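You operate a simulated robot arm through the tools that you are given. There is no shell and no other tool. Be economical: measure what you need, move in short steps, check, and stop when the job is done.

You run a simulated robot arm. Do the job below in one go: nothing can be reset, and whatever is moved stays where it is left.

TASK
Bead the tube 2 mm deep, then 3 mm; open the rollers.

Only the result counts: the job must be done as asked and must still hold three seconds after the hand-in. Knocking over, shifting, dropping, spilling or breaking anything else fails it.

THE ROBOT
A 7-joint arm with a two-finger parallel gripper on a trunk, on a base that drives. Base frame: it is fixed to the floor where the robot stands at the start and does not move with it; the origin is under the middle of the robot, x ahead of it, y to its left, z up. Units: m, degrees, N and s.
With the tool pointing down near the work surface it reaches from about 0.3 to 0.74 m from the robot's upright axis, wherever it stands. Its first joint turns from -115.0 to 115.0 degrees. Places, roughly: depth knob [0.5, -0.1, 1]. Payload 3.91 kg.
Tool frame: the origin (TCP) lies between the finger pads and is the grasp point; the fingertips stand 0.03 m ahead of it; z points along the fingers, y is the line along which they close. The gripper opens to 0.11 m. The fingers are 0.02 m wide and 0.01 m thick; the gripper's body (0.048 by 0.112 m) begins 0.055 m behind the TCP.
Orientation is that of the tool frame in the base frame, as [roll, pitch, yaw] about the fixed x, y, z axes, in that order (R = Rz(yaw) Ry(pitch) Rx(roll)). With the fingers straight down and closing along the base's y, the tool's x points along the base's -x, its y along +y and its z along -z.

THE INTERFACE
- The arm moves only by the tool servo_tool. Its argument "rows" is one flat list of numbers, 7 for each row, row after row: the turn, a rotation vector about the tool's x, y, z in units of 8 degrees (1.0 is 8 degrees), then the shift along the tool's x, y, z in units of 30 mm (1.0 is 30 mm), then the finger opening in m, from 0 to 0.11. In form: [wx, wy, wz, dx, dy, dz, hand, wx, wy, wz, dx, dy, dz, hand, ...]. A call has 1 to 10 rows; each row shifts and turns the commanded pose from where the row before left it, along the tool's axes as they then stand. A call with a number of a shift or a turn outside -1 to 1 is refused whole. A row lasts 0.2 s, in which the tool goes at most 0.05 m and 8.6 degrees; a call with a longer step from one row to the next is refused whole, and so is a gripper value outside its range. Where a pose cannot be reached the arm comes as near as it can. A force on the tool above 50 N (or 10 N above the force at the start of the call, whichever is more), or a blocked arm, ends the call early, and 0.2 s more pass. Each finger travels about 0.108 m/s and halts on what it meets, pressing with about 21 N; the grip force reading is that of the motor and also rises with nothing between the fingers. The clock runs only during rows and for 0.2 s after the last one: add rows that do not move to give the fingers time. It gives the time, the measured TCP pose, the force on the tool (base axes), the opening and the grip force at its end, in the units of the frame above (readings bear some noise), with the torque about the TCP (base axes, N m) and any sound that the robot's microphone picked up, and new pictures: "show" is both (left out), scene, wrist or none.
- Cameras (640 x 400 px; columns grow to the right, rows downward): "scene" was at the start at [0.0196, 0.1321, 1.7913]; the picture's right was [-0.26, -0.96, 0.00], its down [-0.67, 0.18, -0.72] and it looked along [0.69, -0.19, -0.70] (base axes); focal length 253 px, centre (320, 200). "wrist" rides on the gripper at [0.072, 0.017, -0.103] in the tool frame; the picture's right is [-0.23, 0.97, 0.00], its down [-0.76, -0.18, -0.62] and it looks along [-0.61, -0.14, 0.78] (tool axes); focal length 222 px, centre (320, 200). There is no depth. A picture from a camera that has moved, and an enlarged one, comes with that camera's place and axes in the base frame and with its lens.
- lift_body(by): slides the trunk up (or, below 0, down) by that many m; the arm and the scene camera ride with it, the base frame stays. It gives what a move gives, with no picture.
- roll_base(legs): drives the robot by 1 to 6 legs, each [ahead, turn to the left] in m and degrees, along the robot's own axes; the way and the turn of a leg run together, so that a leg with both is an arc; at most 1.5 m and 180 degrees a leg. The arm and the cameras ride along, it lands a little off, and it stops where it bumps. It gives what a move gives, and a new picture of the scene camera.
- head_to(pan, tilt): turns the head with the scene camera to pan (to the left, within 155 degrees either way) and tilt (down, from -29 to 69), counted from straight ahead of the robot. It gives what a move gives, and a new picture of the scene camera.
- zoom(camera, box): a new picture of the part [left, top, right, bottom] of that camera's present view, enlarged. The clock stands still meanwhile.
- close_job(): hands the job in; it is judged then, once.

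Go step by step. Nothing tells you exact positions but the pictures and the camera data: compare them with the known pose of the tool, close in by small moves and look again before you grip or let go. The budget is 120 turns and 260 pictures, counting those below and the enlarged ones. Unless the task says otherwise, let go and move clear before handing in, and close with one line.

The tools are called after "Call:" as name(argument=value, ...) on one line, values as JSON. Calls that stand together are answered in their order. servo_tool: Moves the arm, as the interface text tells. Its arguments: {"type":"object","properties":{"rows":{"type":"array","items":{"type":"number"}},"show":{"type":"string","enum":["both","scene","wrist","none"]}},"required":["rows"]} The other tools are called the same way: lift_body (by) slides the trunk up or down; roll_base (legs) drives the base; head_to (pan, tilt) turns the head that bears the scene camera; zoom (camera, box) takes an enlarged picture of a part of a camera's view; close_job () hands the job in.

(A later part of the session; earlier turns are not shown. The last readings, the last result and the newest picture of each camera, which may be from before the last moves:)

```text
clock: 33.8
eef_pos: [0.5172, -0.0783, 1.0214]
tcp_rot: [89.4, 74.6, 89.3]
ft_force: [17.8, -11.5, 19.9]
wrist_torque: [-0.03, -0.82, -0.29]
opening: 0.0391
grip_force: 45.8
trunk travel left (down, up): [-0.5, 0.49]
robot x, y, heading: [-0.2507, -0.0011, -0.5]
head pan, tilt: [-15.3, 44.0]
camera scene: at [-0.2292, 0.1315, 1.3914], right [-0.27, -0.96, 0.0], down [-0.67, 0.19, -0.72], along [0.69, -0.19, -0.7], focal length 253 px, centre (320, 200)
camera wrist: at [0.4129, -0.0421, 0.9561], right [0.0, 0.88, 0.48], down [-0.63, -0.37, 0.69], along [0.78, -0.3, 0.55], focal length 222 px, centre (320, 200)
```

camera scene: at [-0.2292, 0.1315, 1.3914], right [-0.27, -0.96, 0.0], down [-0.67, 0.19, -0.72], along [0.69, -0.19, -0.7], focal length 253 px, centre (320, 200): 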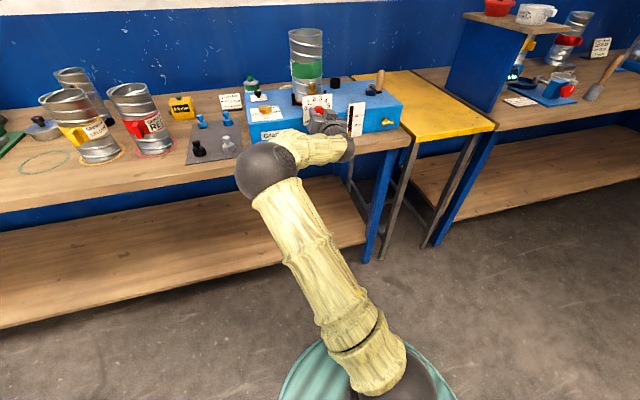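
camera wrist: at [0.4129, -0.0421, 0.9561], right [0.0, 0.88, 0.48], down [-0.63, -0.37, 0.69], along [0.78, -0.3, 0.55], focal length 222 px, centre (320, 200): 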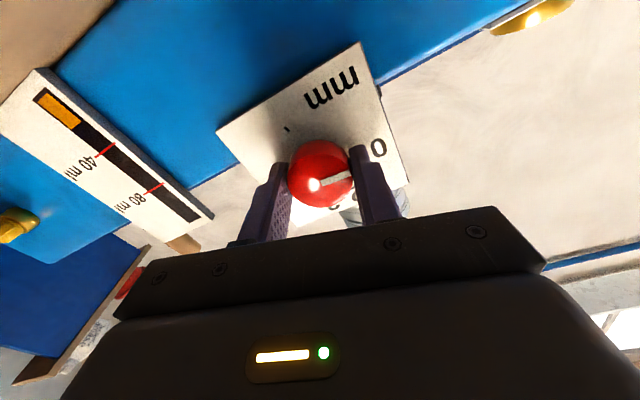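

Call:
servo_tool(rows=[0, 0, 0.4, -0.15, -0.05, 0.1, 0.02, 0, 0, 0.5, 0, 0, 0, 0.02, 0, 0, 0.5, 0, 0, 0, 0.02, 0, 0, 0.5, 0, 0, 0, 0.02, 0, 0, 0.5, 0, 0, 0, 0.02, 0, 0, 0.5, 0, 0, 0, 0.02, 0, 0, 0.5, 0, 0, 0, 0.02, 0, 0, 0.5, 0, 0, 0, 0.02], show="both")

Call:
zoom(camera="wrist", box=[220, 70, 460, 230])

Call:
zoom(camera="scene", box=[280, 80, 380, 150])

```text
clock: 34.9
eef_pos: [0.516, -0.0783, 1.0227]
tcp_rot: [91.0, 59.1, 90.8]
ft_force: [-18.4, 3.4, -4.1]
wrist_torque: [0.0, -1.35, -0.32]
opening: 0.0391
grip_force: 45.3
trunk travel left (down, up): [-0.5, 0.49]
robot x, y, heading: [-0.2525, -0.0002, -0.7]
head pan, tilt: [-15.3, 44.0]
stopped in row 5: the force on the tool passed its limit at 51 N (the readings are from after the stop); the commanded pose is now the measured one
camera scene: at [-0.232, 0.1334, 1.3915], right [-0.27, -0.96, 0.0], down [-0.67, 0.19, -0.72], along [0.69, -0.2, -0.69], focal length 253 px, centre (320, 200)
camera wrist: at [0.4125, -0.0261, 0.9694], right [0.01, 0.72, 0.69], down [-0.62, -0.54, 0.57], along [0.79, -0.43, 0.44], focal length 222 px, centre (320, 200)
```

scene: 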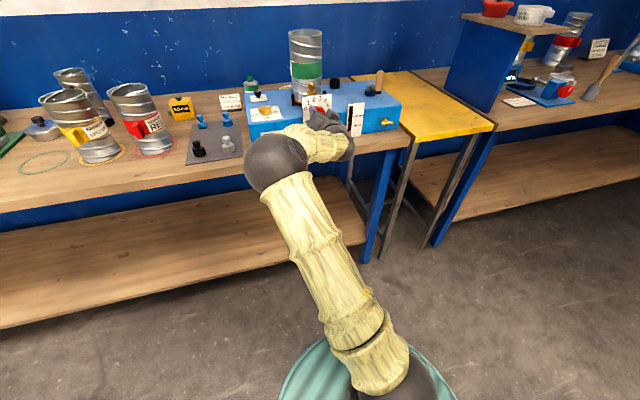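
wrist: 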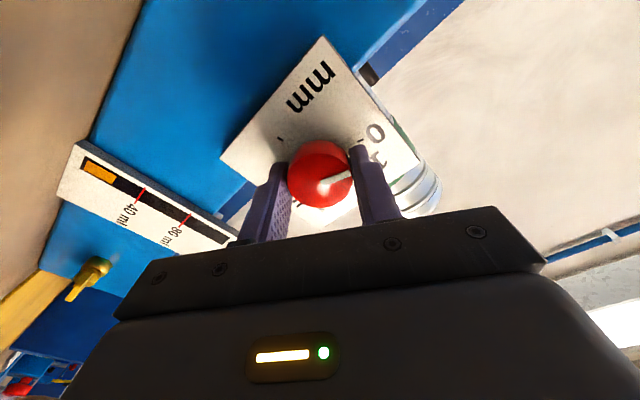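

```text
2.50 times, centred on (340, 150) of wrist
camera zoom: at [0.4125, -0.0261, 0.9694], right [0.01, 0.72, 0.69], down [-0.62, -0.54, 0.57], along [0.79, -0.43, 0.44], focal length 555 px, centre (270, 325)
```

zoom: 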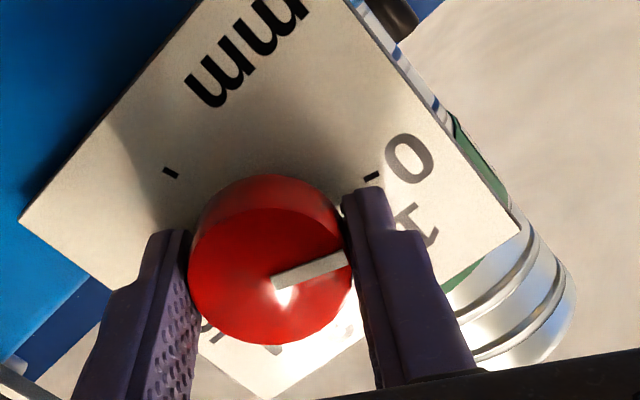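

```text
5.71 times, centred on (330, 115) of scene
camera zoom: at [-0.232, 0.1334, 1.3915], right [-0.27, -0.96, 0.0], down [-0.67, 0.19, -0.72], along [0.69, -0.2, -0.69], focal length 1444 px, centre (263, 686)
```

zoom: 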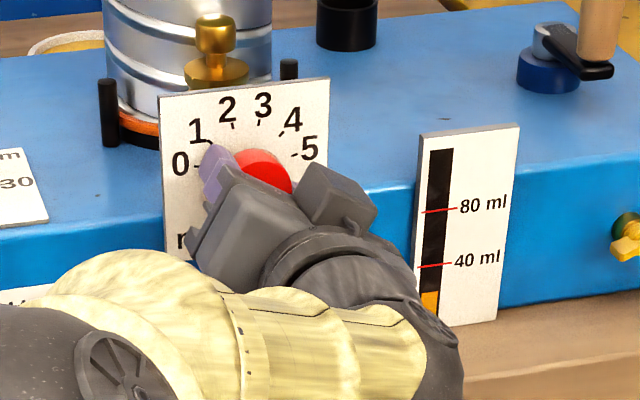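

Call:
servo_tool(rows=[0, 0, 0.4, 0, 0, 0, 0.02, 0, 0, 0.4, 0, 0, 0, 0.02, 0, 0, 0.4, 0, 0, 0, 0.02, 0, 0, 0.4, 0, 0, 0, 0.02, 0, 0, 0.4, 0, 0, 0, 0.02, 0, 0, 0.4, 0, 0, 0, 0.02, 0, 0, 0.4, 0, 0, 0, 0.02, 0, 0, 0.4, 0, 0, 0, 0.02, 0, 0, 0.4, 0, 0, 0, 0.02, 0, 0, 0.4, 0, 0, 0, 0.02], show="wrist")

Call:
zoom(camera="wrist", box=[220, 70, 460, 230])

```text
clock: 37.1
eef_pos: [0.5166, -0.079, 1.022]
tcp_rot: [90.6, 27.0, 90.1]
ft_force: [-26.3, 4.4, -8.1]
wrist_torque: [0.03, -0.34, 0.27]
opening: 0.0391
grip_force: 44.7
trunk travel left (down, up): [-0.5, 0.49]
robot x, y, heading: [-0.252, 0.0026, -0.6]
head pan, tilt: [-15.3, 44.0]
camera wrist: at [0.413, -0.0057, 1.0049], right [0.01, 0.24, 0.97], down [-0.62, -0.76, 0.19], along [0.78, -0.61, 0.14], focal length 222 px, centre (320, 200)
```

wrist: 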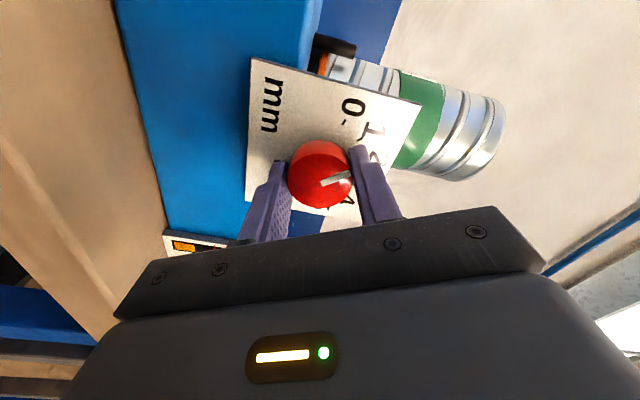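

```text
2.50 times, centred on (340, 150) of wrist
camera zoom: at [0.413, -0.0057, 1.0049], right [0.01, 0.24, 0.97], down [-0.62, -0.76, 0.19], along [0.78, -0.61, 0.14], focal length 555 px, centre (270, 325)
```

zoom: 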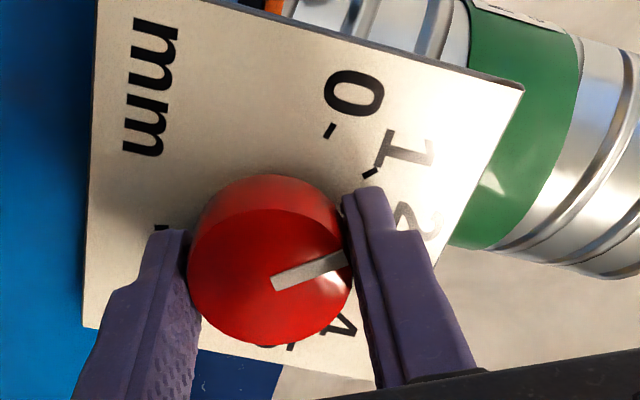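

Call:
servo_tool(rows=[0, 0, 0.3, 0, 0, -0.1, 0.02, 0, 0, 0.4, 0, 0, 0, 0.02, 0, 0, 0.4, 0, 0, 0, 0.02, 0, 0, 0.4, 0, 0, 0, 0.02, 0, 0, 0.4, 0, 0, 0, 0.02, 0, 0, 0.4, 0, 0, 0, 0.02, 0, 0, 0.4, 0, 0, 0, 0.02, 0, 0, 0.175, 0, 0, 0, 0.02, 0, 0, 0, 0, 0, 0, 0.02], show="wrist")

Call:
zoom(camera="wrist", box=[220, 70, 460, 230])

```text
clock: 39.1
eef_pos: [0.517, -0.0793, 1.0227]
tcp_rot: [90.5, 4.0, 90.2]
ft_force: [12.9, 2.2, 6.7]
wrist_torque: [0.04, -0.98, 1.11]
opening: 0.0391
grip_force: 45.1
trunk travel left (down, up): [-0.5, 0.49]
robot x, y, heading: [-0.2484, -0.0, -0.2]
head pan, tilt: [-15.3, 44.0]
camera wrist: at [0.413, -0.0047, 1.0343], right [0.01, -0.16, 0.99], down [-0.62, -0.77, -0.12], along [0.78, -0.61, -0.1], focal length 222 px, centre (320, 200)
```

wrist: 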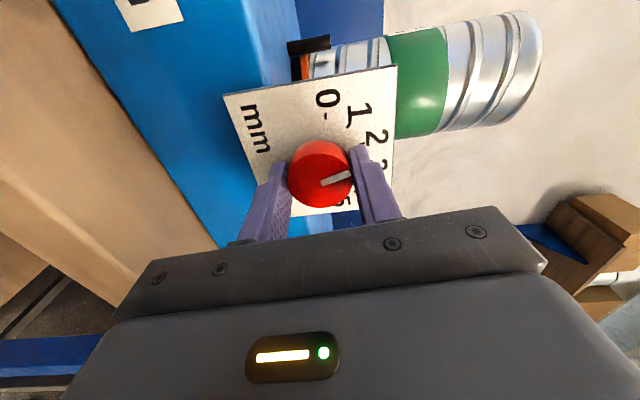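

```text
2.50 times, centred on (340, 150) of wrist
camera zoom: at [0.413, -0.0047, 1.0343], right [0.01, -0.16, 0.99], down [-0.62, -0.77, -0.12], along [0.78, -0.61, -0.1], focal length 555 px, centre (270, 325)
```

zoom: 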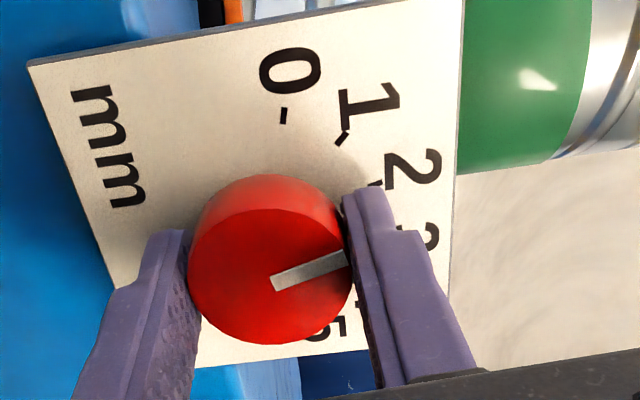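

Pointer computed at −15° = 2 mm. Release and back off to check.

Call:
servo_tool(rows=[0, 0, 0, 0, 0, 0, 0.05, 0, 0, 0, 0, 0, 0, 0.07, 0, 0, 0, 0, 0, 0, 0.07, 0, 0, 0, 0, 0, -1, 0.07, 0, 0, 0, 0, 0, -1, 0.07, 0, 0, 0, 0, 0, -1, 0.07, 0, 0, 0, 0, 0, -0.5, 0.07, 0, 0, 0, 0, 0, 0, 0.07])

Call:
zoom(camera="wrist", box=[220, 70, 460, 230])

Call:
zoom(camera="scene", box=[280, 80, 380, 150])

```text
clock: 40.9
eef_pos: [0.4104, -0.0776, 1.0232]
tcp_rot: [90.6, 4.2, 90.0]
ft_force: [0.4, 0.1, 0.1]
wrist_torque: [0.0, 0.01, -0.02]
opening: 0.0702
grip_force: 0.0
trunk travel left (down, up): [-0.5, 0.49]
robot x, y, heading: [-0.2492, 0.002, -0.6]
head pan, tilt: [-15.3, 44.0]
camera scene: at [-0.2299, 0.1329, 1.3913], right [-0.27, -0.96, 0.0], down [-0.67, 0.19, -0.72], along [0.69, -0.2, -0.7], focal length 253 px, centre (320, 200)
camera wrist: at [0.3067, -0.0037, 1.0359], right [0.01, -0.16, 0.99], down [-0.62, -0.77, -0.12], along [0.78, -0.62, -0.1], focal length 222 px, centre (320, 200)
```

scene: 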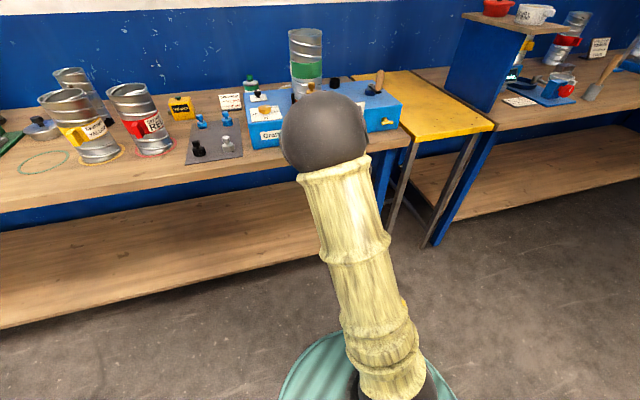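
wrist: 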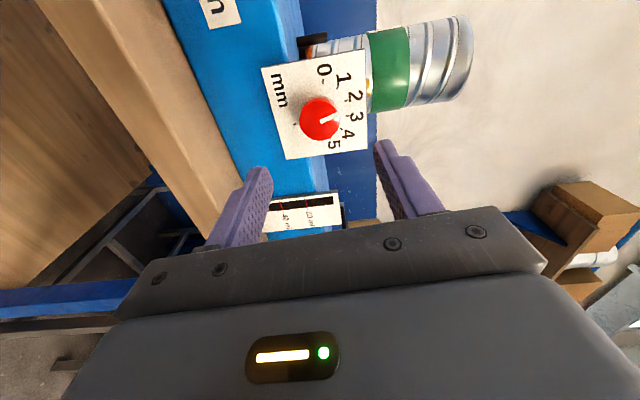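

```text
2.50 times, centred on (340, 150) of wrist
camera zoom: at [0.3067, -0.0037, 1.0359], right [0.01, -0.16, 0.99], down [-0.62, -0.77, -0.12], along [0.78, -0.62, -0.1], focal length 555 px, centre (270, 325)
```

zoom: 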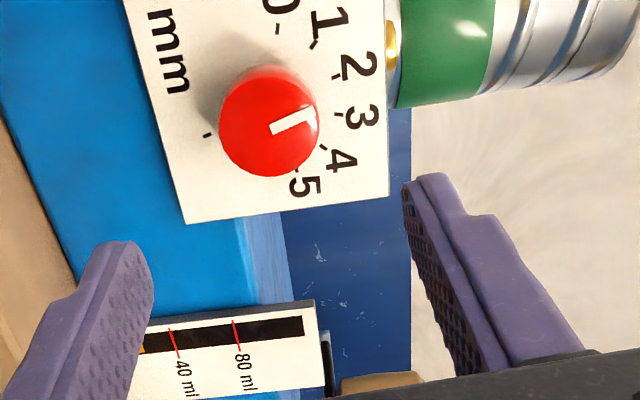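

```text
5.71 times, centred on (330, 115) of scene
camera zoom: at [-0.2299, 0.1329, 1.3913], right [-0.27, -0.96, 0.0], down [-0.67, 0.19, -0.72], along [0.69, -0.2, -0.7], focal length 1444 px, centre (263, 686)
```

zoom: 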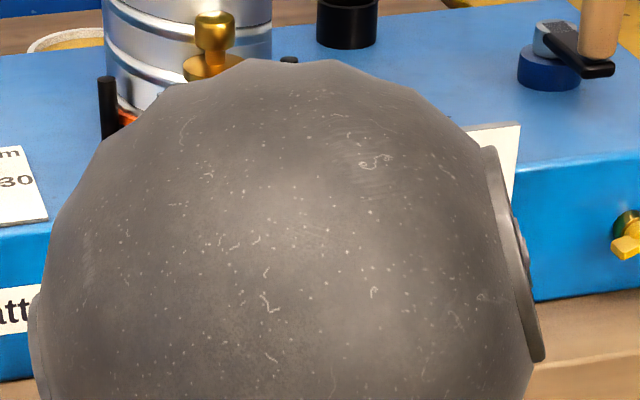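

Knob reads 2 mm. Now the crank: handle at about (0.624, −0.330, z 1.04–1.10), hub at (0.687, −0.331). I'll unroll the gripper and go to a 45° downward posture.

Call:
servo_tool(rows=[0, 0, -1, 0, 0, -1, 0.07, 0, 0, -1, 0, 0, -1, 0.07, 0, 0, -1, 0, 0, 0, 0.07, 0, 0, -1, 0, 0, 0, 0.07, 0, 0, -1, 0, 0, 0, 0.07, 0, 0, -1, 0, 0, 0, 0.07, 0, 0, -1, 0, 0, 0, 0.07, 0, 0, -1, 0, 0, 0, 0.07, 0, 0, -1, 0, 0, 0, 0.07, 0, 0, -1, 0, 0, 0, 0.07], show="none")

Call:
servo_tool(rows=[0, 0, -0.75, -0.8, 0, 0, 0.07, 0, 1, 0, -0.8, 0, 0, 0.07, 0, 1, 0, -0.8, 0, 0, 0.07, 0, 1, 0, -0.8, 0, 0, 0.07, 0, 1, 0, -0.8, 0, 0, 0.07, 0, 1, 0, -0.8, 0, -0.5, 0.07, 0, 0.7, 0, -0.8, 0, -0.5, 0.07, 0, 0, 0, 0, 0, 0, 0.07], show="scene")

```text
clock: 43.1
eef_pos: [0.3522, -0.0803, 1.0238]
tcp_rot: [95.7, 84.2, 95.6]
ft_force: [0.3, 0.3, -0.1]
wrist_torque: [-0.01, 0.01, -0.01]
opening: 0.0702
grip_force: 0.1
trunk travel left (down, up): [-0.5, 0.49]
robot x, y, heading: [-0.2535, 0.0015, -0.7]
head pan, tilt: [-15.3, 44.0]
```

```text
clock: 44.9
eef_pos: [0.3733, -0.0812, 1.1948]
tcp_rot: [-179.8, 43.8, -179.9]
ft_force: [0.1, -0.2, -0.1]
wrist_torque: [-0.02, 0.0, 0.01]
opening: 0.07
grip_force: 0.0
trunk travel left (down, up): [-0.5, 0.49]
robot x, y, heading: [-0.2507, 0.0002, -0.6]
head pan, tilt: [-15.3, 44.0]
camera scene: at [-0.2297, 0.1328, 1.3913], right [-0.27, -0.96, 0.0], down [-0.67, 0.19, -0.72], along [0.69, -0.2, -0.7], focal length 253 px, centre (320, 200)
```

scene: 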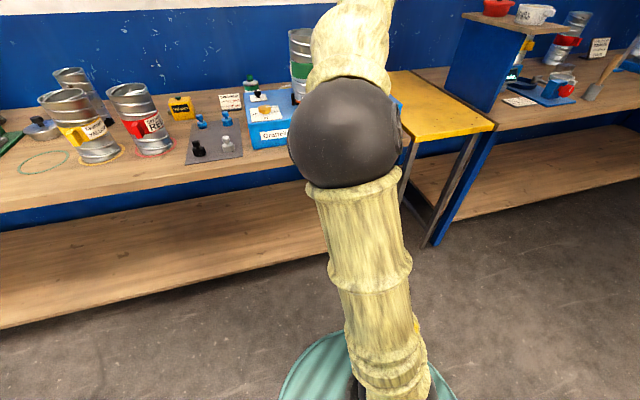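

Call:
servo_tool(rows=[0, 0, 0, 0.7, 0, -0.75, 0.07, 0, 0, 0, 0.7, 0, -0.75, 0.07, 0, 0, 0, 0.7, 0, -0.75, 0.07, 0, 0, 0, 0.7, 0, -0.75, 0.07, 0, 0, 0, 0.7, 0, -0.75, 0.07], show="none")

Call:
roll_base(legs=[[0, -50], [0.37, 0], [0, 50]])

```text
clock: 46.1
eef_pos: [0.2208, -0.0815, 1.2025]
tcp_rot: [-179.8, 43.8, -179.8]
ft_force: [0.5, -0.9, 0.9]
wrist_torque: [0.03, 0.0, -0.02]
opening: 0.0699
grip_force: 0.1
trunk travel left (down, up): [-0.5, 0.49]
robot x, y, heading: [-0.2501, 0.0034, -0.6]
head pan, tilt: [-15.3, 44.0]
```

```text
clock: 55.1
eef_pos: [0.4443, -0.3878, 1.2027]
tcp_rot: [-179.8, 43.8, 177.5]
ft_force: [-0.1, 0.5, 0.3]
wrist_torque: [-0.02, 0.01, -0.01]
opening: 0.0701
grip_force: 0.0
trunk travel left (down, up): [-0.5, 0.49]
robot x, y, heading: [-0.0208, -0.2829, -2.9]
head pan, tilt: [-15.3, 44.0]
camera scene: at [0.0019, -0.154, 1.3913], right [-0.32, -0.95, 0.0], down [-0.66, 0.22, -0.72], along [0.68, -0.23, -0.7], focal length 253 px, centre (320, 200)
```

scene: 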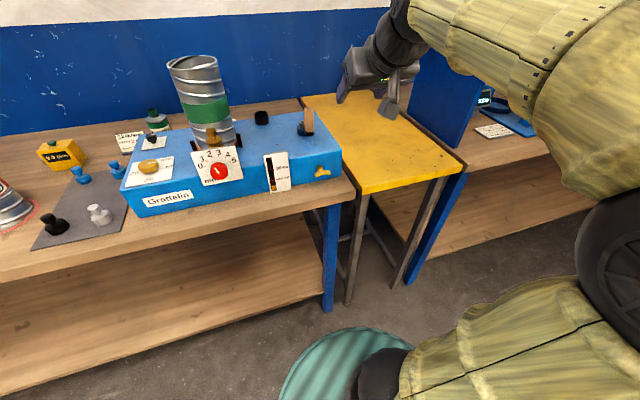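

Call:
zoom(camera="scene", box=[110, 50, 350, 220])

Call:
zoom(camera="scene", box=[150, 50, 260, 190])

Call:
zoom(camera="scene", box=[250, 90, 350, 160])

```text
2.35 times, centred on (230, 135) of scene
camera zoom: at [0.0019, -0.154, 1.3913], right [-0.32, -0.95, 0.0], down [-0.66, 0.22, -0.72], along [0.68, -0.23, -0.7], focal length 595 px, centre (532, 353)
```

zoom: 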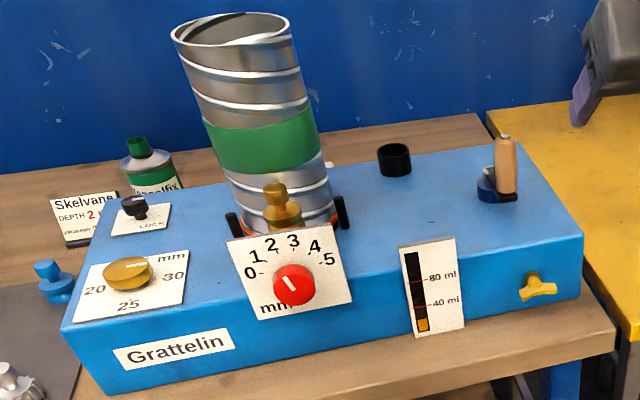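

```text
2.86 times, centred on (205, 120) of scene
camera zoom: at [0.0019, -0.154, 1.3913], right [-0.32, -0.95, 0.0], down [-0.66, 0.22, -0.72], along [0.68, -0.23, -0.7], focal length 722 px, centre (649, 429)
```

zoom: 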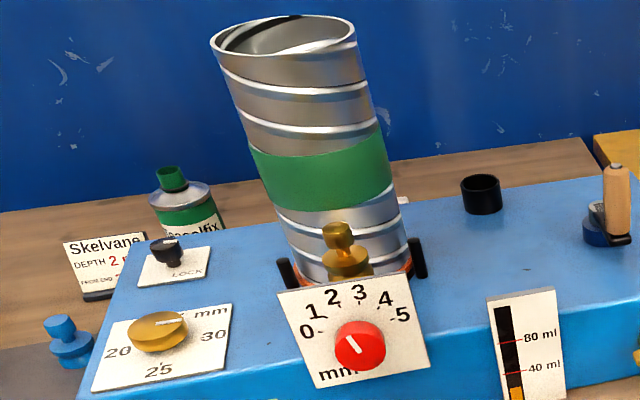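

```text
5.71 times, centred on (300, 125) of scene
camera zoom: at [0.0019, -0.154, 1.3913], right [-0.32, -0.95, 0.0], down [-0.66, 0.22, -0.72], along [0.68, -0.23, -0.7], focal length 1444 px, centre (434, 629)
```

zoom: 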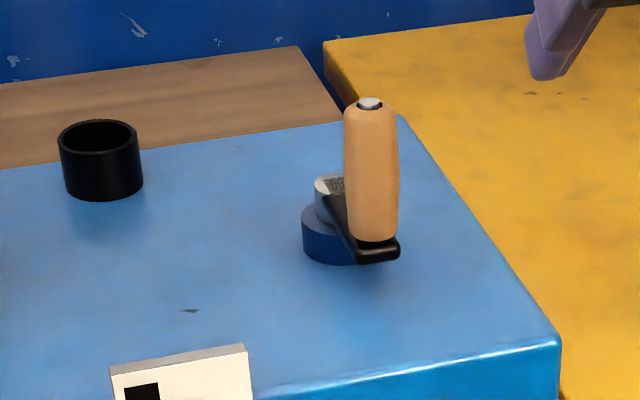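

Call:
servo_tool(rows=[-0.216, 0, -0.225, 0, 0, 0, 0.07, 0, 0, 0, -0.29, 0.39, 0.8, 0.07, 0, 0, 0, -0.29, 0.39, 0.8, 0.07, 0, 0, 0, -0.29, 0.39, 0.8, 0.07, 0, 0, 0, -0.29, 0.39, 0.8, 0.07, 0, 0, 0, -0.29, 0.39, 0.8, 0.07, 0, 0, 0, 0, 0, 0, 0.07])

```text
clock: 56.8
eef_pos: [0.5599, -0.3295, 1.1465]
tcp_rot: [-179.9, 43.8, -180.0]
ft_force: [0.0, 0.1, -0.7]
wrist_torque: [-0.02, 0.01, 0.03]
opening: 0.07
grip_force: 0.0
trunk travel left (down, up): [-0.5, 0.49]
robot x, y, heading: [-0.0216, -0.286, -3.2]
head pan, tilt: [-15.3, 44.0]
camera scene: at [0.0022, -0.1539, 1.3913], right [-0.32, -0.95, 0.0], down [-0.66, 0.22, -0.72], along [0.68, -0.23, -0.7], focal length 253 px, centre (320, 200)
camera wrist: at [0.4361, -0.3124, 1.1716], right [0.17, 0.97, 0.15], down [0.12, -0.18, 0.98], along [0.98, -0.14, -0.14], focal length 222 px, centre (320, 200)
```

scene: 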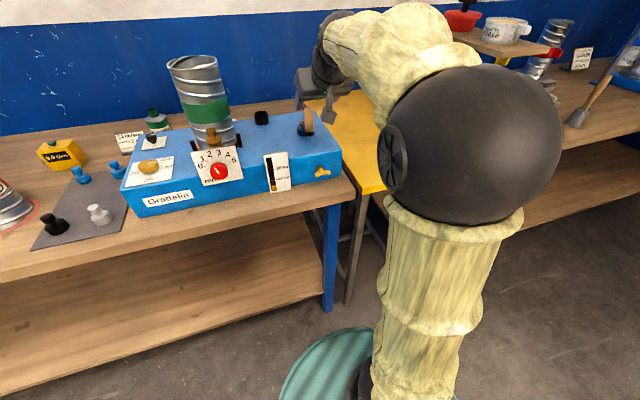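
wrist: 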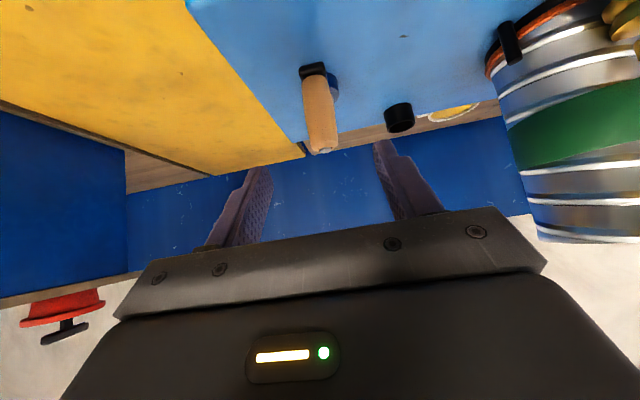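

Call:
servo_tool(rows=[0, 0, 0, 0, 0, 0.67, 0.07, 0, 0, 0, 0, 0, 0.67, 0.07, 0, 0, 0, 0, 0, 0.67, 0.07, 0, 0, 0, 0, 0, 0.67, 0.07, 0, 0, 0, 0, 0, 0.65, 0.07, 0, 0, 0, 0, 0, 0, 0.07])

Call:
zoom(camera="scene", box=[240, 60, 380, 160])

```text
clock: 58.1
eef_pos: [0.6257, -0.3283, 1.0732]
tcp_rot: [-179.9, 43.7, 180.0]
ft_force: [0.8, -0.5, -0.8]
wrist_torque: [-0.01, 0.0, -0.03]
opening: 0.0699
grip_force: 0.0
trunk travel left (down, up): [-0.5, 0.49]
robot x, y, heading: [-0.0261, -0.2872, -3.0]
head pan, tilt: [-15.3, 44.0]
camera scene: at [0.0021, -0.1539, 1.3913], right [-0.32, -0.95, 0.0], down [-0.66, 0.22, -0.72], along [0.68, -0.23, -0.7], focal length 253 px, centre (320, 200)
camera wrist: at [0.5011, -0.3113, 1.0975], right [0.17, 0.97, 0.15], down [0.12, -0.18, 0.98], along [0.98, -0.14, -0.14], focal length 222 px, centre (320, 200)
```

scene: 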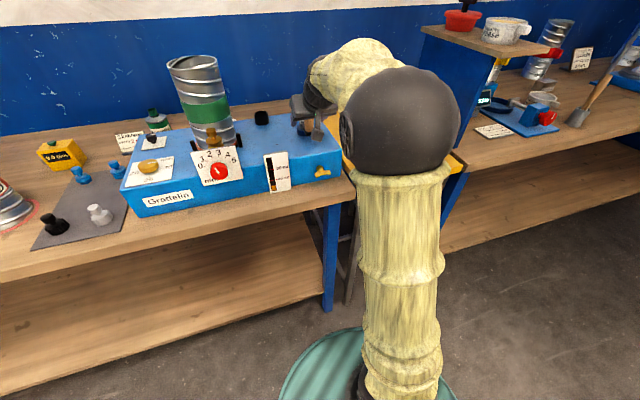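
wrist: 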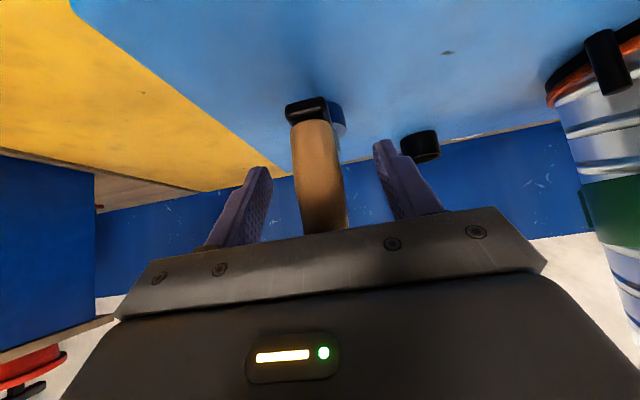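

```text
4.00 times, centred on (310, 110) of scene
camera zoom: at [0.0021, -0.1539, 1.3913], right [-0.32, -0.95, 0.0], down [-0.66, 0.22, -0.72], along [0.68, -0.23, -0.7], focal length 1011 px, centre (360, 560)
```

zoom: 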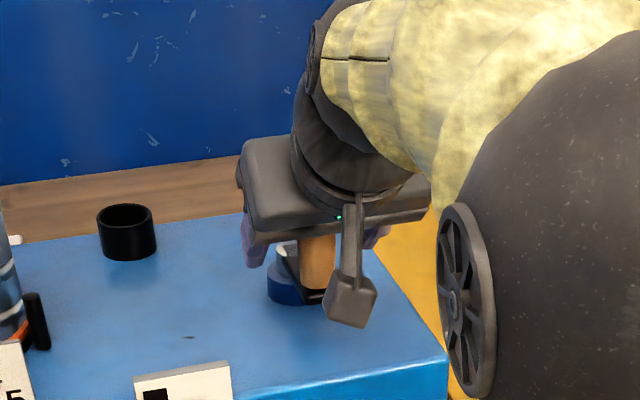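

Call:
servo_tool(rows=[0, 0, 0, 0, 0, 0, 0.04, 0, 0, 0, 0, 0, 0, 0.01, 0, 0, 0, 0, 0, 0, 0.01, 0, 0, 0, 0, 0, 0, 0.01], show="wrist")

```text
clock: 59.1
eef_pos: [0.625, -0.3289, 1.0742]
tcp_rot: [-179.9, 43.8, 179.9]
ft_force: [-0.6, 0.0, 0.1]
wrist_torque: [1.06, -0.08, 0.0]
opening: 0.0253
grip_force: 45.0
trunk travel left (down, up): [-0.5, 0.49]
robot x, y, heading: [-0.022, -0.2854, -3.2]
head pan, tilt: [-15.3, 44.0]
camera wrist: at [0.5009, -0.3111, 1.0978], right [0.17, 0.97, 0.16], down [0.12, -0.18, 0.98], along [0.98, -0.14, -0.14], focal length 222 px, centre (320, 200)
```

wrist: 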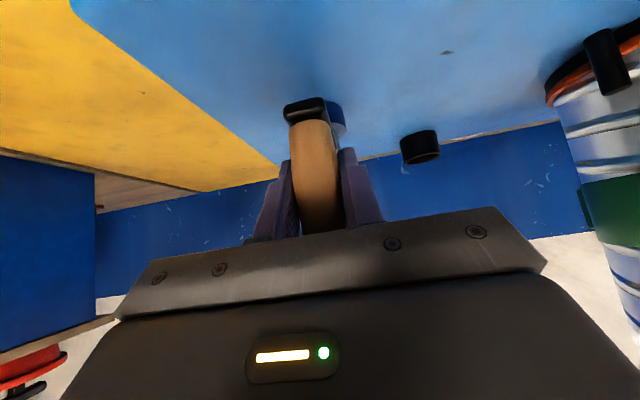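

Gripped. I start a clockwise (from above) crank test of 30°.

Call:
servo_tool(rows=[0, 0, 0, -0.0225, 0.356, 0.0216, 0.01, 0, 0, 0, -0.067, 0.345, 0.064, 0.01, 0, 0, 0, -0.109, 0.324, 0.105, 0.01, 0, 0, 0, 0, 0, 0, 0.01], show="both")

Call:
zoom(camera="scene", box=[150, 50, 260, 190])

```text
clock: 60.1
eef_pos: [0.6351, -0.2968, 1.0731]
tcp_rot: [-179.8, 43.8, -179.9]
ft_force: [-16.5, 11.7, -10.3]
wrist_torque: [0.95, -0.17, -0.06]
opening: 0.0253
grip_force: 45.1
trunk travel left (down, up): [-0.5, 0.49]
robot x, y, heading: [-0.0252, -0.2846, -3.4]
head pan, tilt: [-15.3, 44.0]
camera scene: at [0.0004, -0.1522, 1.391], right [-0.31, -0.95, 0.0], down [-0.66, 0.22, -0.72], along [0.68, -0.23, -0.69], focal length 253 px, centre (320, 200)
camera wrist: at [0.5104, -0.2784, 1.0981], right [0.16, 0.97, 0.15], down [0.12, -0.18, 0.98], along [0.98, -0.14, -0.15], focal length 222 px, centre (320, 200)
```

scene: 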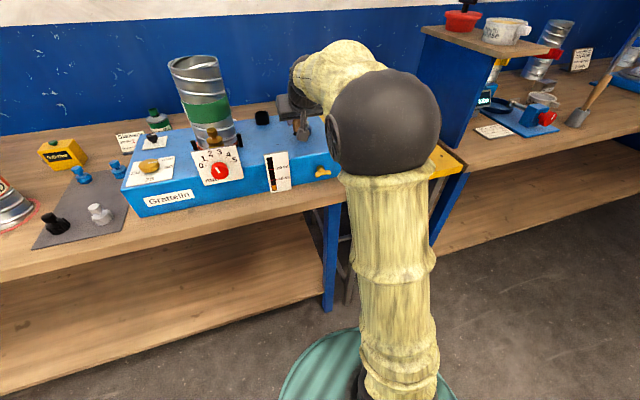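
wrist: 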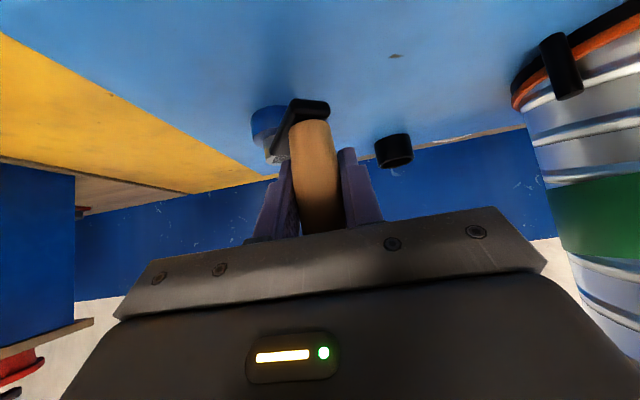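

```text
2.86 times, centred on (205, 120) of scene
camera zoom: at [0.0004, -0.1522, 1.391], right [-0.31, -0.95, 0.0], down [-0.66, 0.22, -0.72], along [0.68, -0.23, -0.69], focal length 722 px, centre (649, 429)
```

zoom: 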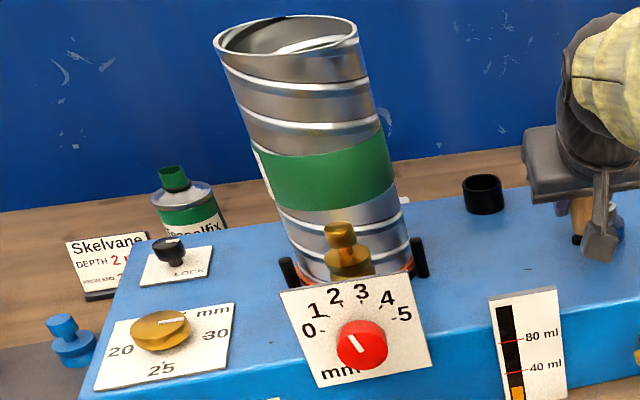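

The tube turns with the crank. Continue with a small radius correction.

Call:
servo_tool(rows=[0, 0, 0, -0.107, 0.33, 0.103, 0.01, 0, 0, 0, -0.18, 0.262, 0.173, 0.01, 0, 0, 0, -0.215, 0.21, 0.206, 0.01, 0, 0, 0, 0, 0, 0, 0.01], show="none")

```text
clock: 61.1
eef_pos: [0.6592, -0.2749, 1.0744]
tcp_rot: [-179.8, 43.9, 179.9]
ft_force: [0.1, 2.3, -10.3]
wrist_torque: [0.86, 0.16, -0.02]
opening: 0.0252
grip_force: 45.0
trunk travel left (down, up): [-0.5, 0.49]
robot x, y, heading: [-0.0232, -0.2834, -3.1]
head pan, tilt: [-15.3, 44.0]
```

Circle fit: centre (0.6884, −0.3312), r = 0.0634. Continue around.

Call:
servo_tool(rows=[0, 0, 0, -0.18, 0.11, 0.173, 0.01, 0, 0, 0, -0.257, 0.095, 0.246, 0.01, 0, 0, 0, -0.265, 0.032, 0.254, 0.01, 0, 0, 0, -0.265, -0.032, 0.254, 0.01, 0, 0, 0, -0.257, -0.095, 0.246, 0.01, 0, 0, 0, -0.241, -0.156, 0.231, 0.01, 0, 0, 0, 0, 0, 0, 0.01], show="none")

```text
clock: 62.8
eef_pos: [0.718, -0.2778, 1.0734]
tcp_rot: [-179.9, 43.9, 179.9]
ft_force: [-3.0, -7.6, -7.8]
wrist_torque: [0.98, -0.24, 0.04]
opening: 0.0252
grip_force: 45.1
trunk travel left (down, up): [-0.5, 0.49]
robot x, y, heading: [-0.0262, -0.2847, -3.3]
head pan, tilt: [-15.3, 44.0]
```

Call:
servo_tool(rows=[0, 0, 0, -0.21, -0.25, 0.2, 0.01, 0, 0, 0, -0.188, -0.26, 0.18, 0.01, 0, 0, 0, -0.153, -0.302, 0.146, 0.01, 0, 0, 0, -0.112, -0.334, 0.108, 0.01, 0, 0, 0, -0.069, -0.356, 0.066, 0.01, 0, 0, 0, -0.023, -0.367, 0.022, 0.01, 0, 0, 0, 0, 0, 0, 0.01], show="both")

Call:
zoom(camera="scene", box=[150, 50, 260, 190])

```text
clock: 64.3
eef_pos: [0.7445, -0.3317, 1.0742]
tcp_rot: [180.0, 43.3, 180.0]
ft_force: [-39.3, 2.3, -21.3]
wrist_torque: [0.89, -1.13, -0.02]
opening: 0.0252
grip_force: 44.7
trunk travel left (down, up): [-0.5, 0.49]
robot x, y, heading: [-0.0264, -0.2852, -3.2]
head pan, tilt: [-15.3, 44.0]
camera scene: at [-0.0016, -0.1538, 1.3912], right [-0.31, -0.95, 0.0], down [-0.66, 0.22, -0.72], along [0.68, -0.23, -0.69], focal length 253 px, centre (320, 200)
camera wrist: at [0.6209, -0.3141, 1.0988], right [0.17, 0.97, 0.16], down [0.12, -0.18, 0.98], along [0.98, -0.14, -0.15], focal length 222 px, centre (320, 200)
```

scene: 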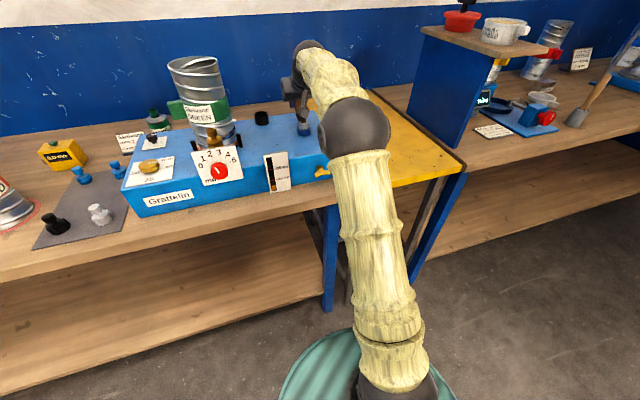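
wrist: 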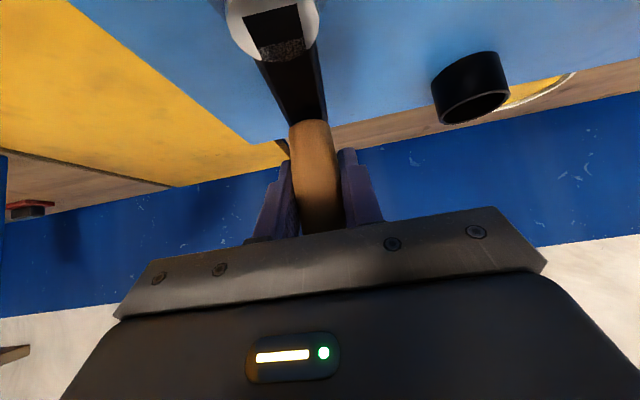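

```text
2.86 times, centred on (205, 120) of scene
camera zoom: at [-0.0016, -0.1538, 1.3912], right [-0.31, -0.95, 0.0], down [-0.66, 0.22, -0.72], along [0.68, -0.23, -0.69], focal length 722 px, centre (649, 429)
```

zoom: 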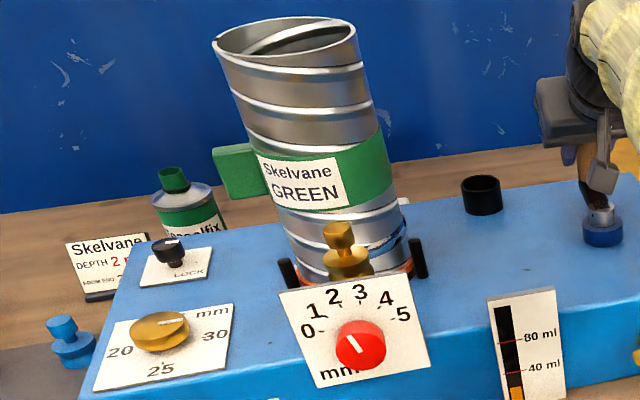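

Tube turns and a bead is appearing. Correct radius inward and continue.

Call:
servo_tool(rows=[0, 0, 0, 0.144, -0.02, -0.138, 0.01, 0, 0, 0, 0.022, -0.35, -0.021, 0.01, 0, 0, 0, 0.066, -0.34, -0.063, 0.01, 0, 0, 0, 0.107, -0.319, -0.103, 0.01, 0, 0, 0, 0.146, -0.288, -0.139, 0.01, 0, 0, 0, 0.179, -0.248, -0.172, 0.01, 0, 0, 0, 0.208, -0.201, -0.199, 0.01, 0, 0, 0, 0, 0, 0, 0.01], show="scene")

Call:
zoom(camera="scene", box=[150, 50, 260, 190])

```text
clock: 66.2
eef_pos: [0.7138, -0.3818, 1.0739]
tcp_rot: [-179.8, 43.8, -179.9]
ft_force: [-8.9, 18.8, -11.8]
wrist_torque: [0.8, -0.93, -0.12]
opening: 0.0254
grip_force: 44.4
trunk travel left (down, up): [-0.5, 0.49]
robot x, y, heading: [-0.027, -0.2842, -2.9]
head pan, tilt: [-15.3, 44.0]
camera scene: at [0.0019, -0.1515, 1.391], right [-0.31, -0.95, 0.0], down [-0.66, 0.22, -0.72], along [0.68, -0.23, -0.69], focal length 253 px, centre (320, 200)
```

scene: 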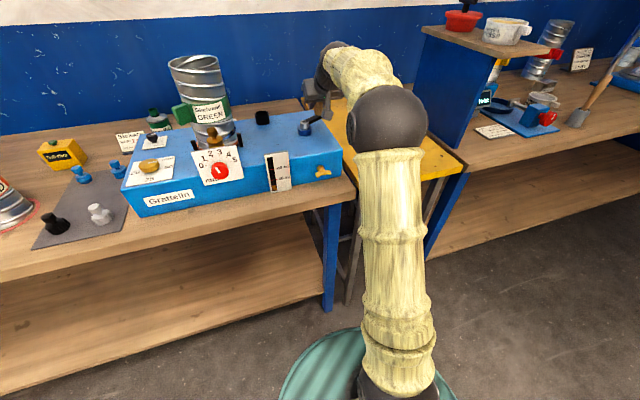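

```text
2.86 times, centred on (205, 120) of scene
camera zoom: at [0.0019, -0.1515, 1.391], right [-0.31, -0.95, 0.0], down [-0.66, 0.22, -0.72], along [0.68, -0.23, -0.69], focal length 722 px, centre (649, 429)
```

zoom: 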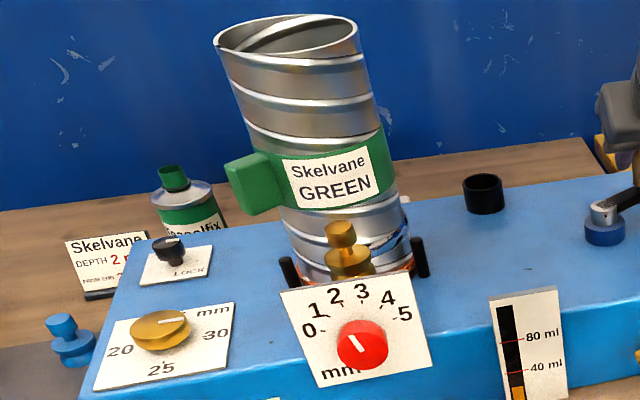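

Continue with 20° steps.

Call:
servo_tool(rows=[0, 0, 0, 0.509, -0.151, -0.488, 0.01, 0, 0, 0, 0.504, 0, -0.482, 0.01, 0, 0, 0, 0.473, 0.238, -0.453, 0.01, 0, 0, 0, 0.386, 0.447, -0.37, 0.01, 0, 0, 0, 0.251, 0.604, -0.242, 0.01, 0, 0, 0, 0.088, 0.687, -0.084, 0.01, 0, 0, 0, 0, 0, 0, 0.01], show="scene")

Call:
zoom(camera="scene", box=[150, 50, 260, 190])

```text
clock: 67.8
eef_pos: [0.625, -0.3325, 1.0744]
tcp_rot: [-179.7, 43.7, 180.0]
ft_force: [23.6, 0.4, -10.6]
wrist_torque: [0.83, 0.03, 0.03]
opening: 0.0251
grip_force: 45.4
trunk travel left (down, up): [-0.5, 0.49]
robot x, y, heading: [-0.0273, -0.2874, -3.1]
head pan, tilt: [-15.3, 44.0]
camera scene: at [0.0068, -0.1539, 1.3911], right [-0.32, -0.95, 0.0], down [-0.66, 0.22, -0.72], along [0.68, -0.23, -0.7], focal length 253 px, centre (320, 200)
```

scene: 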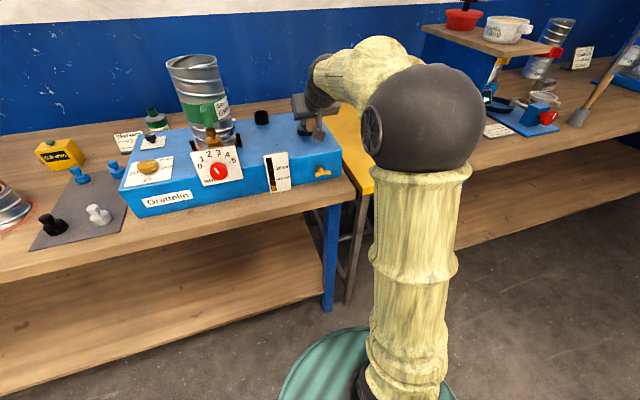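

```text
2.86 times, centred on (205, 120) of scene
camera zoom: at [0.0068, -0.1539, 1.3911], right [-0.32, -0.95, 0.0], down [-0.66, 0.22, -0.72], along [0.68, -0.23, -0.7], focal length 722 px, centre (649, 429)
```

zoom: 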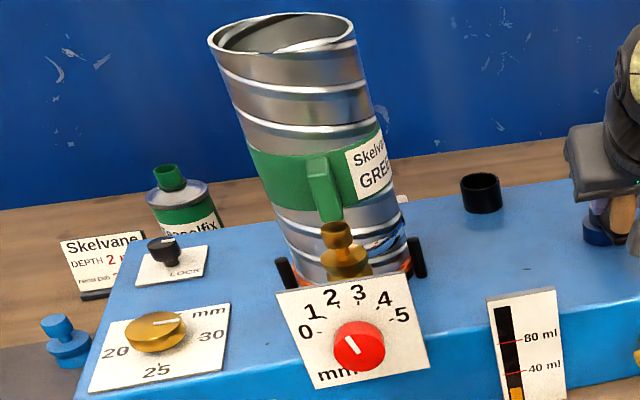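

Call:
servo_tool(rows=[0, 0, 0, -0.184, 0.687, 0.176, 0.01, 0, 0, 0, -0.251, 0.604, 0.242, 0.01, 0, 0, 0, -0.386, 0.447, 0.37, 0.01, 0, 0, 0, -0.473, 0.238, 0.453, 0.01, 0, 0, 0, -0.504, 0, 0.482, 0.01, 0, 0, 0, -0.473, -0.238, 0.453, 0.01, 0, 0, 0, 0, 0, 0, 0.01], show="scene")

Call:
zoom(camera="scene", box=[150, 50, 260, 190])

```text
clock: 69.3
eef_pos: [0.7145, -0.2755, 1.0748]
tcp_rot: [-179.8, 43.7, -179.9]
ft_force: [3.0, 6.4, -8.9]
wrist_torque: [1.05, 0.0, -0.05]
opening: 0.0252
grip_force: 44.8
trunk travel left (down, up): [-0.5, 0.49]
robot x, y, heading: [-0.0246, -0.2808, -2.8]
head pan, tilt: [-15.3, 44.0]
camera scene: at [0.0037, -0.1532, 1.3911], right [-0.32, -0.95, 0.0], down [-0.66, 0.22, -0.72], along [0.68, -0.23, -0.7], focal length 253 px, centre (320, 200)
```

scene: 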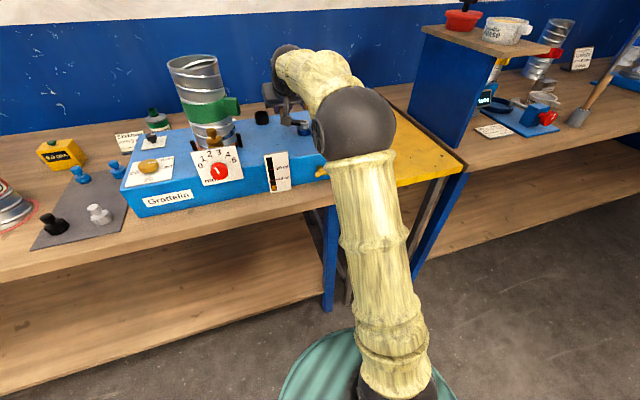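

```text
2.86 times, centred on (205, 120) of scene
camera zoom: at [0.0037, -0.1532, 1.3911], right [-0.32, -0.95, 0.0], down [-0.66, 0.22, -0.72], along [0.68, -0.23, -0.7], focal length 722 px, centre (649, 429)
```

zoom: 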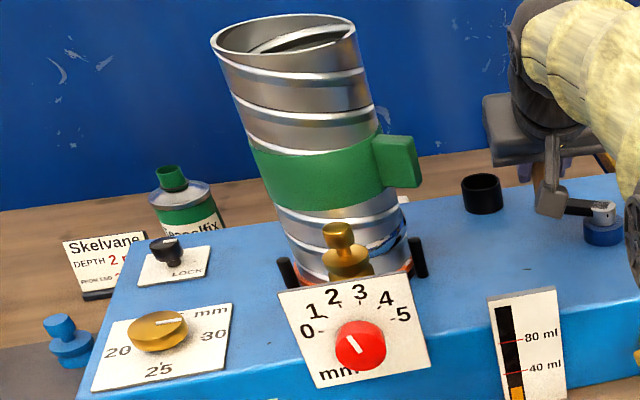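

Call:
servo_tool(rows=[0, 0, 0, -0.386, -0.42, 0.37, 0.01, 0, 0, 0, -0.251, -0.604, 0.242, 0.01, 0, 0, 0, -0.088, -0.687, 0.084, 0.01, 0, 0, 0, 0.088, -0.687, -0.084, 0.01, 0, 0, 0, 0.251, -0.604, -0.242, 0.01, 0, 0, 0, 0.386, -0.447, -0.37, 0.01, 0, 0, 0, 0, 0, 0, 0.01], show="scene")

Call:
zoom(camera="scene", box=[170, 70, 250, 150])

```text
clock: 71.0
eef_pos: [0.7169, -0.3796, 1.0741]
tcp_rot: [-179.8, 43.9, -179.9]
ft_force: [-6.0, 12.7, -4.6]
wrist_torque: [1.05, -0.51, -0.08]
opening: 0.0249
grip_force: 44.6
trunk travel left (down, up): [-0.5, 0.49]
robot x, y, heading: [-0.0262, -0.2832, -3.1]
head pan, tilt: [-15.3, 44.0]
camera scene: at [0.0013, -0.1522, 1.3911], right [-0.31, -0.95, 0.0], down [-0.66, 0.22, -0.72], along [0.68, -0.23, -0.69], focal length 253 px, centre (320, 200)
```

scene: 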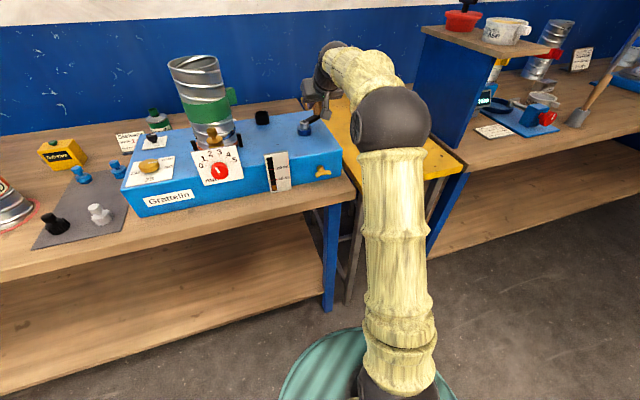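

```text
5.00 times, centred on (210, 110) of scene
camera zoom: at [0.0013, -0.1522, 1.3911], right [-0.31, -0.95, 0.0], down [-0.66, 0.22, -0.72], along [0.68, -0.23, -0.69], focal length 1264 px, centre (870, 650)
```

zoom: 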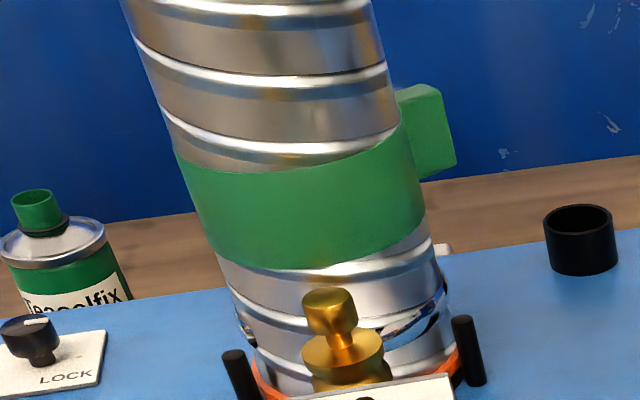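

Leading end of the bead is appearing on the left; continue past the full turn.

Call:
servo_tool(rows=[0, 0, 0, 0.49, -0.19, -0.47, 0.01, 0, 0, 0, 0.504, 0, -0.482, 0.01, 0, 0, 0, 0.473, 0.238, -0.453, 0.01, 0, 0, 0, 0.386, 0.447, -0.37, 0.01, 0, 0, 0, 0.251, 0.604, -0.242, 0.01, 0, 0, 0, 0.06, 0.687, -0.058, 0.01, 0, 0, 0, 0, 0, 0, 0.01], show="scene")

Call:
zoom(camera="scene", box=[170, 70, 250, 150])

```text
clock: 72.5
eef_pos: [0.6243, -0.3277, 1.0745]
tcp_rot: [-179.9, 43.7, -180.0]
ft_force: [-4.0, 0.6, -7.3]
wrist_torque: [1.1, -0.74, -0.04]
opening: 0.0254
grip_force: 45.1
trunk travel left (down, up): [-0.5, 0.49]
robot x, y, heading: [-0.0249, -0.2863, -2.9]
head pan, tilt: [-15.3, 44.0]
camera scene: at [0.0021, -0.1539, 1.3912], right [-0.32, -0.95, 0.0], down [-0.66, 0.22, -0.72], along [0.68, -0.23, -0.7], focal length 253 px, centre (320, 200)
```

scene: 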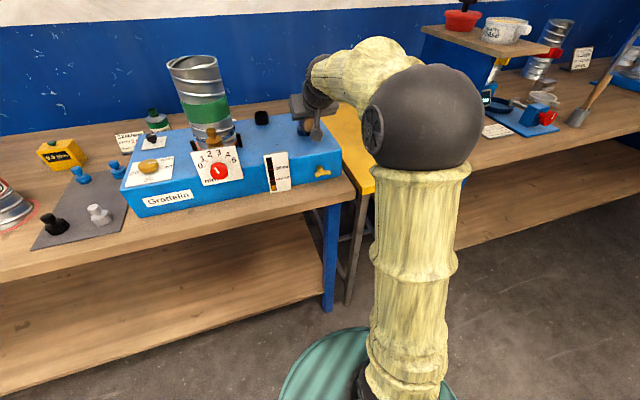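

```text
5.00 times, centred on (210, 110) of scene
camera zoom: at [0.0021, -0.1539, 1.3912], right [-0.32, -0.95, 0.0], down [-0.66, 0.22, -0.72], along [0.68, -0.23, -0.7], focal length 1264 px, centre (870, 650)
```

zoom: 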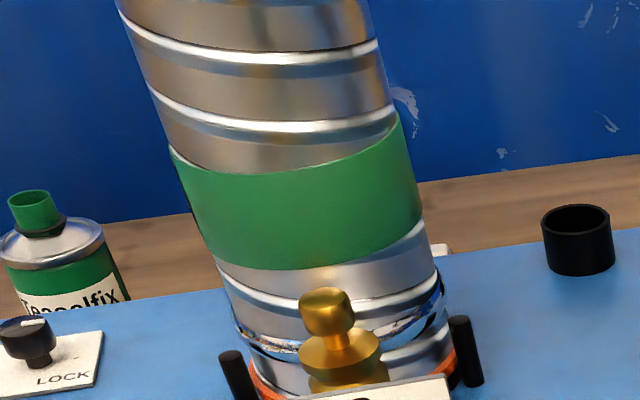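

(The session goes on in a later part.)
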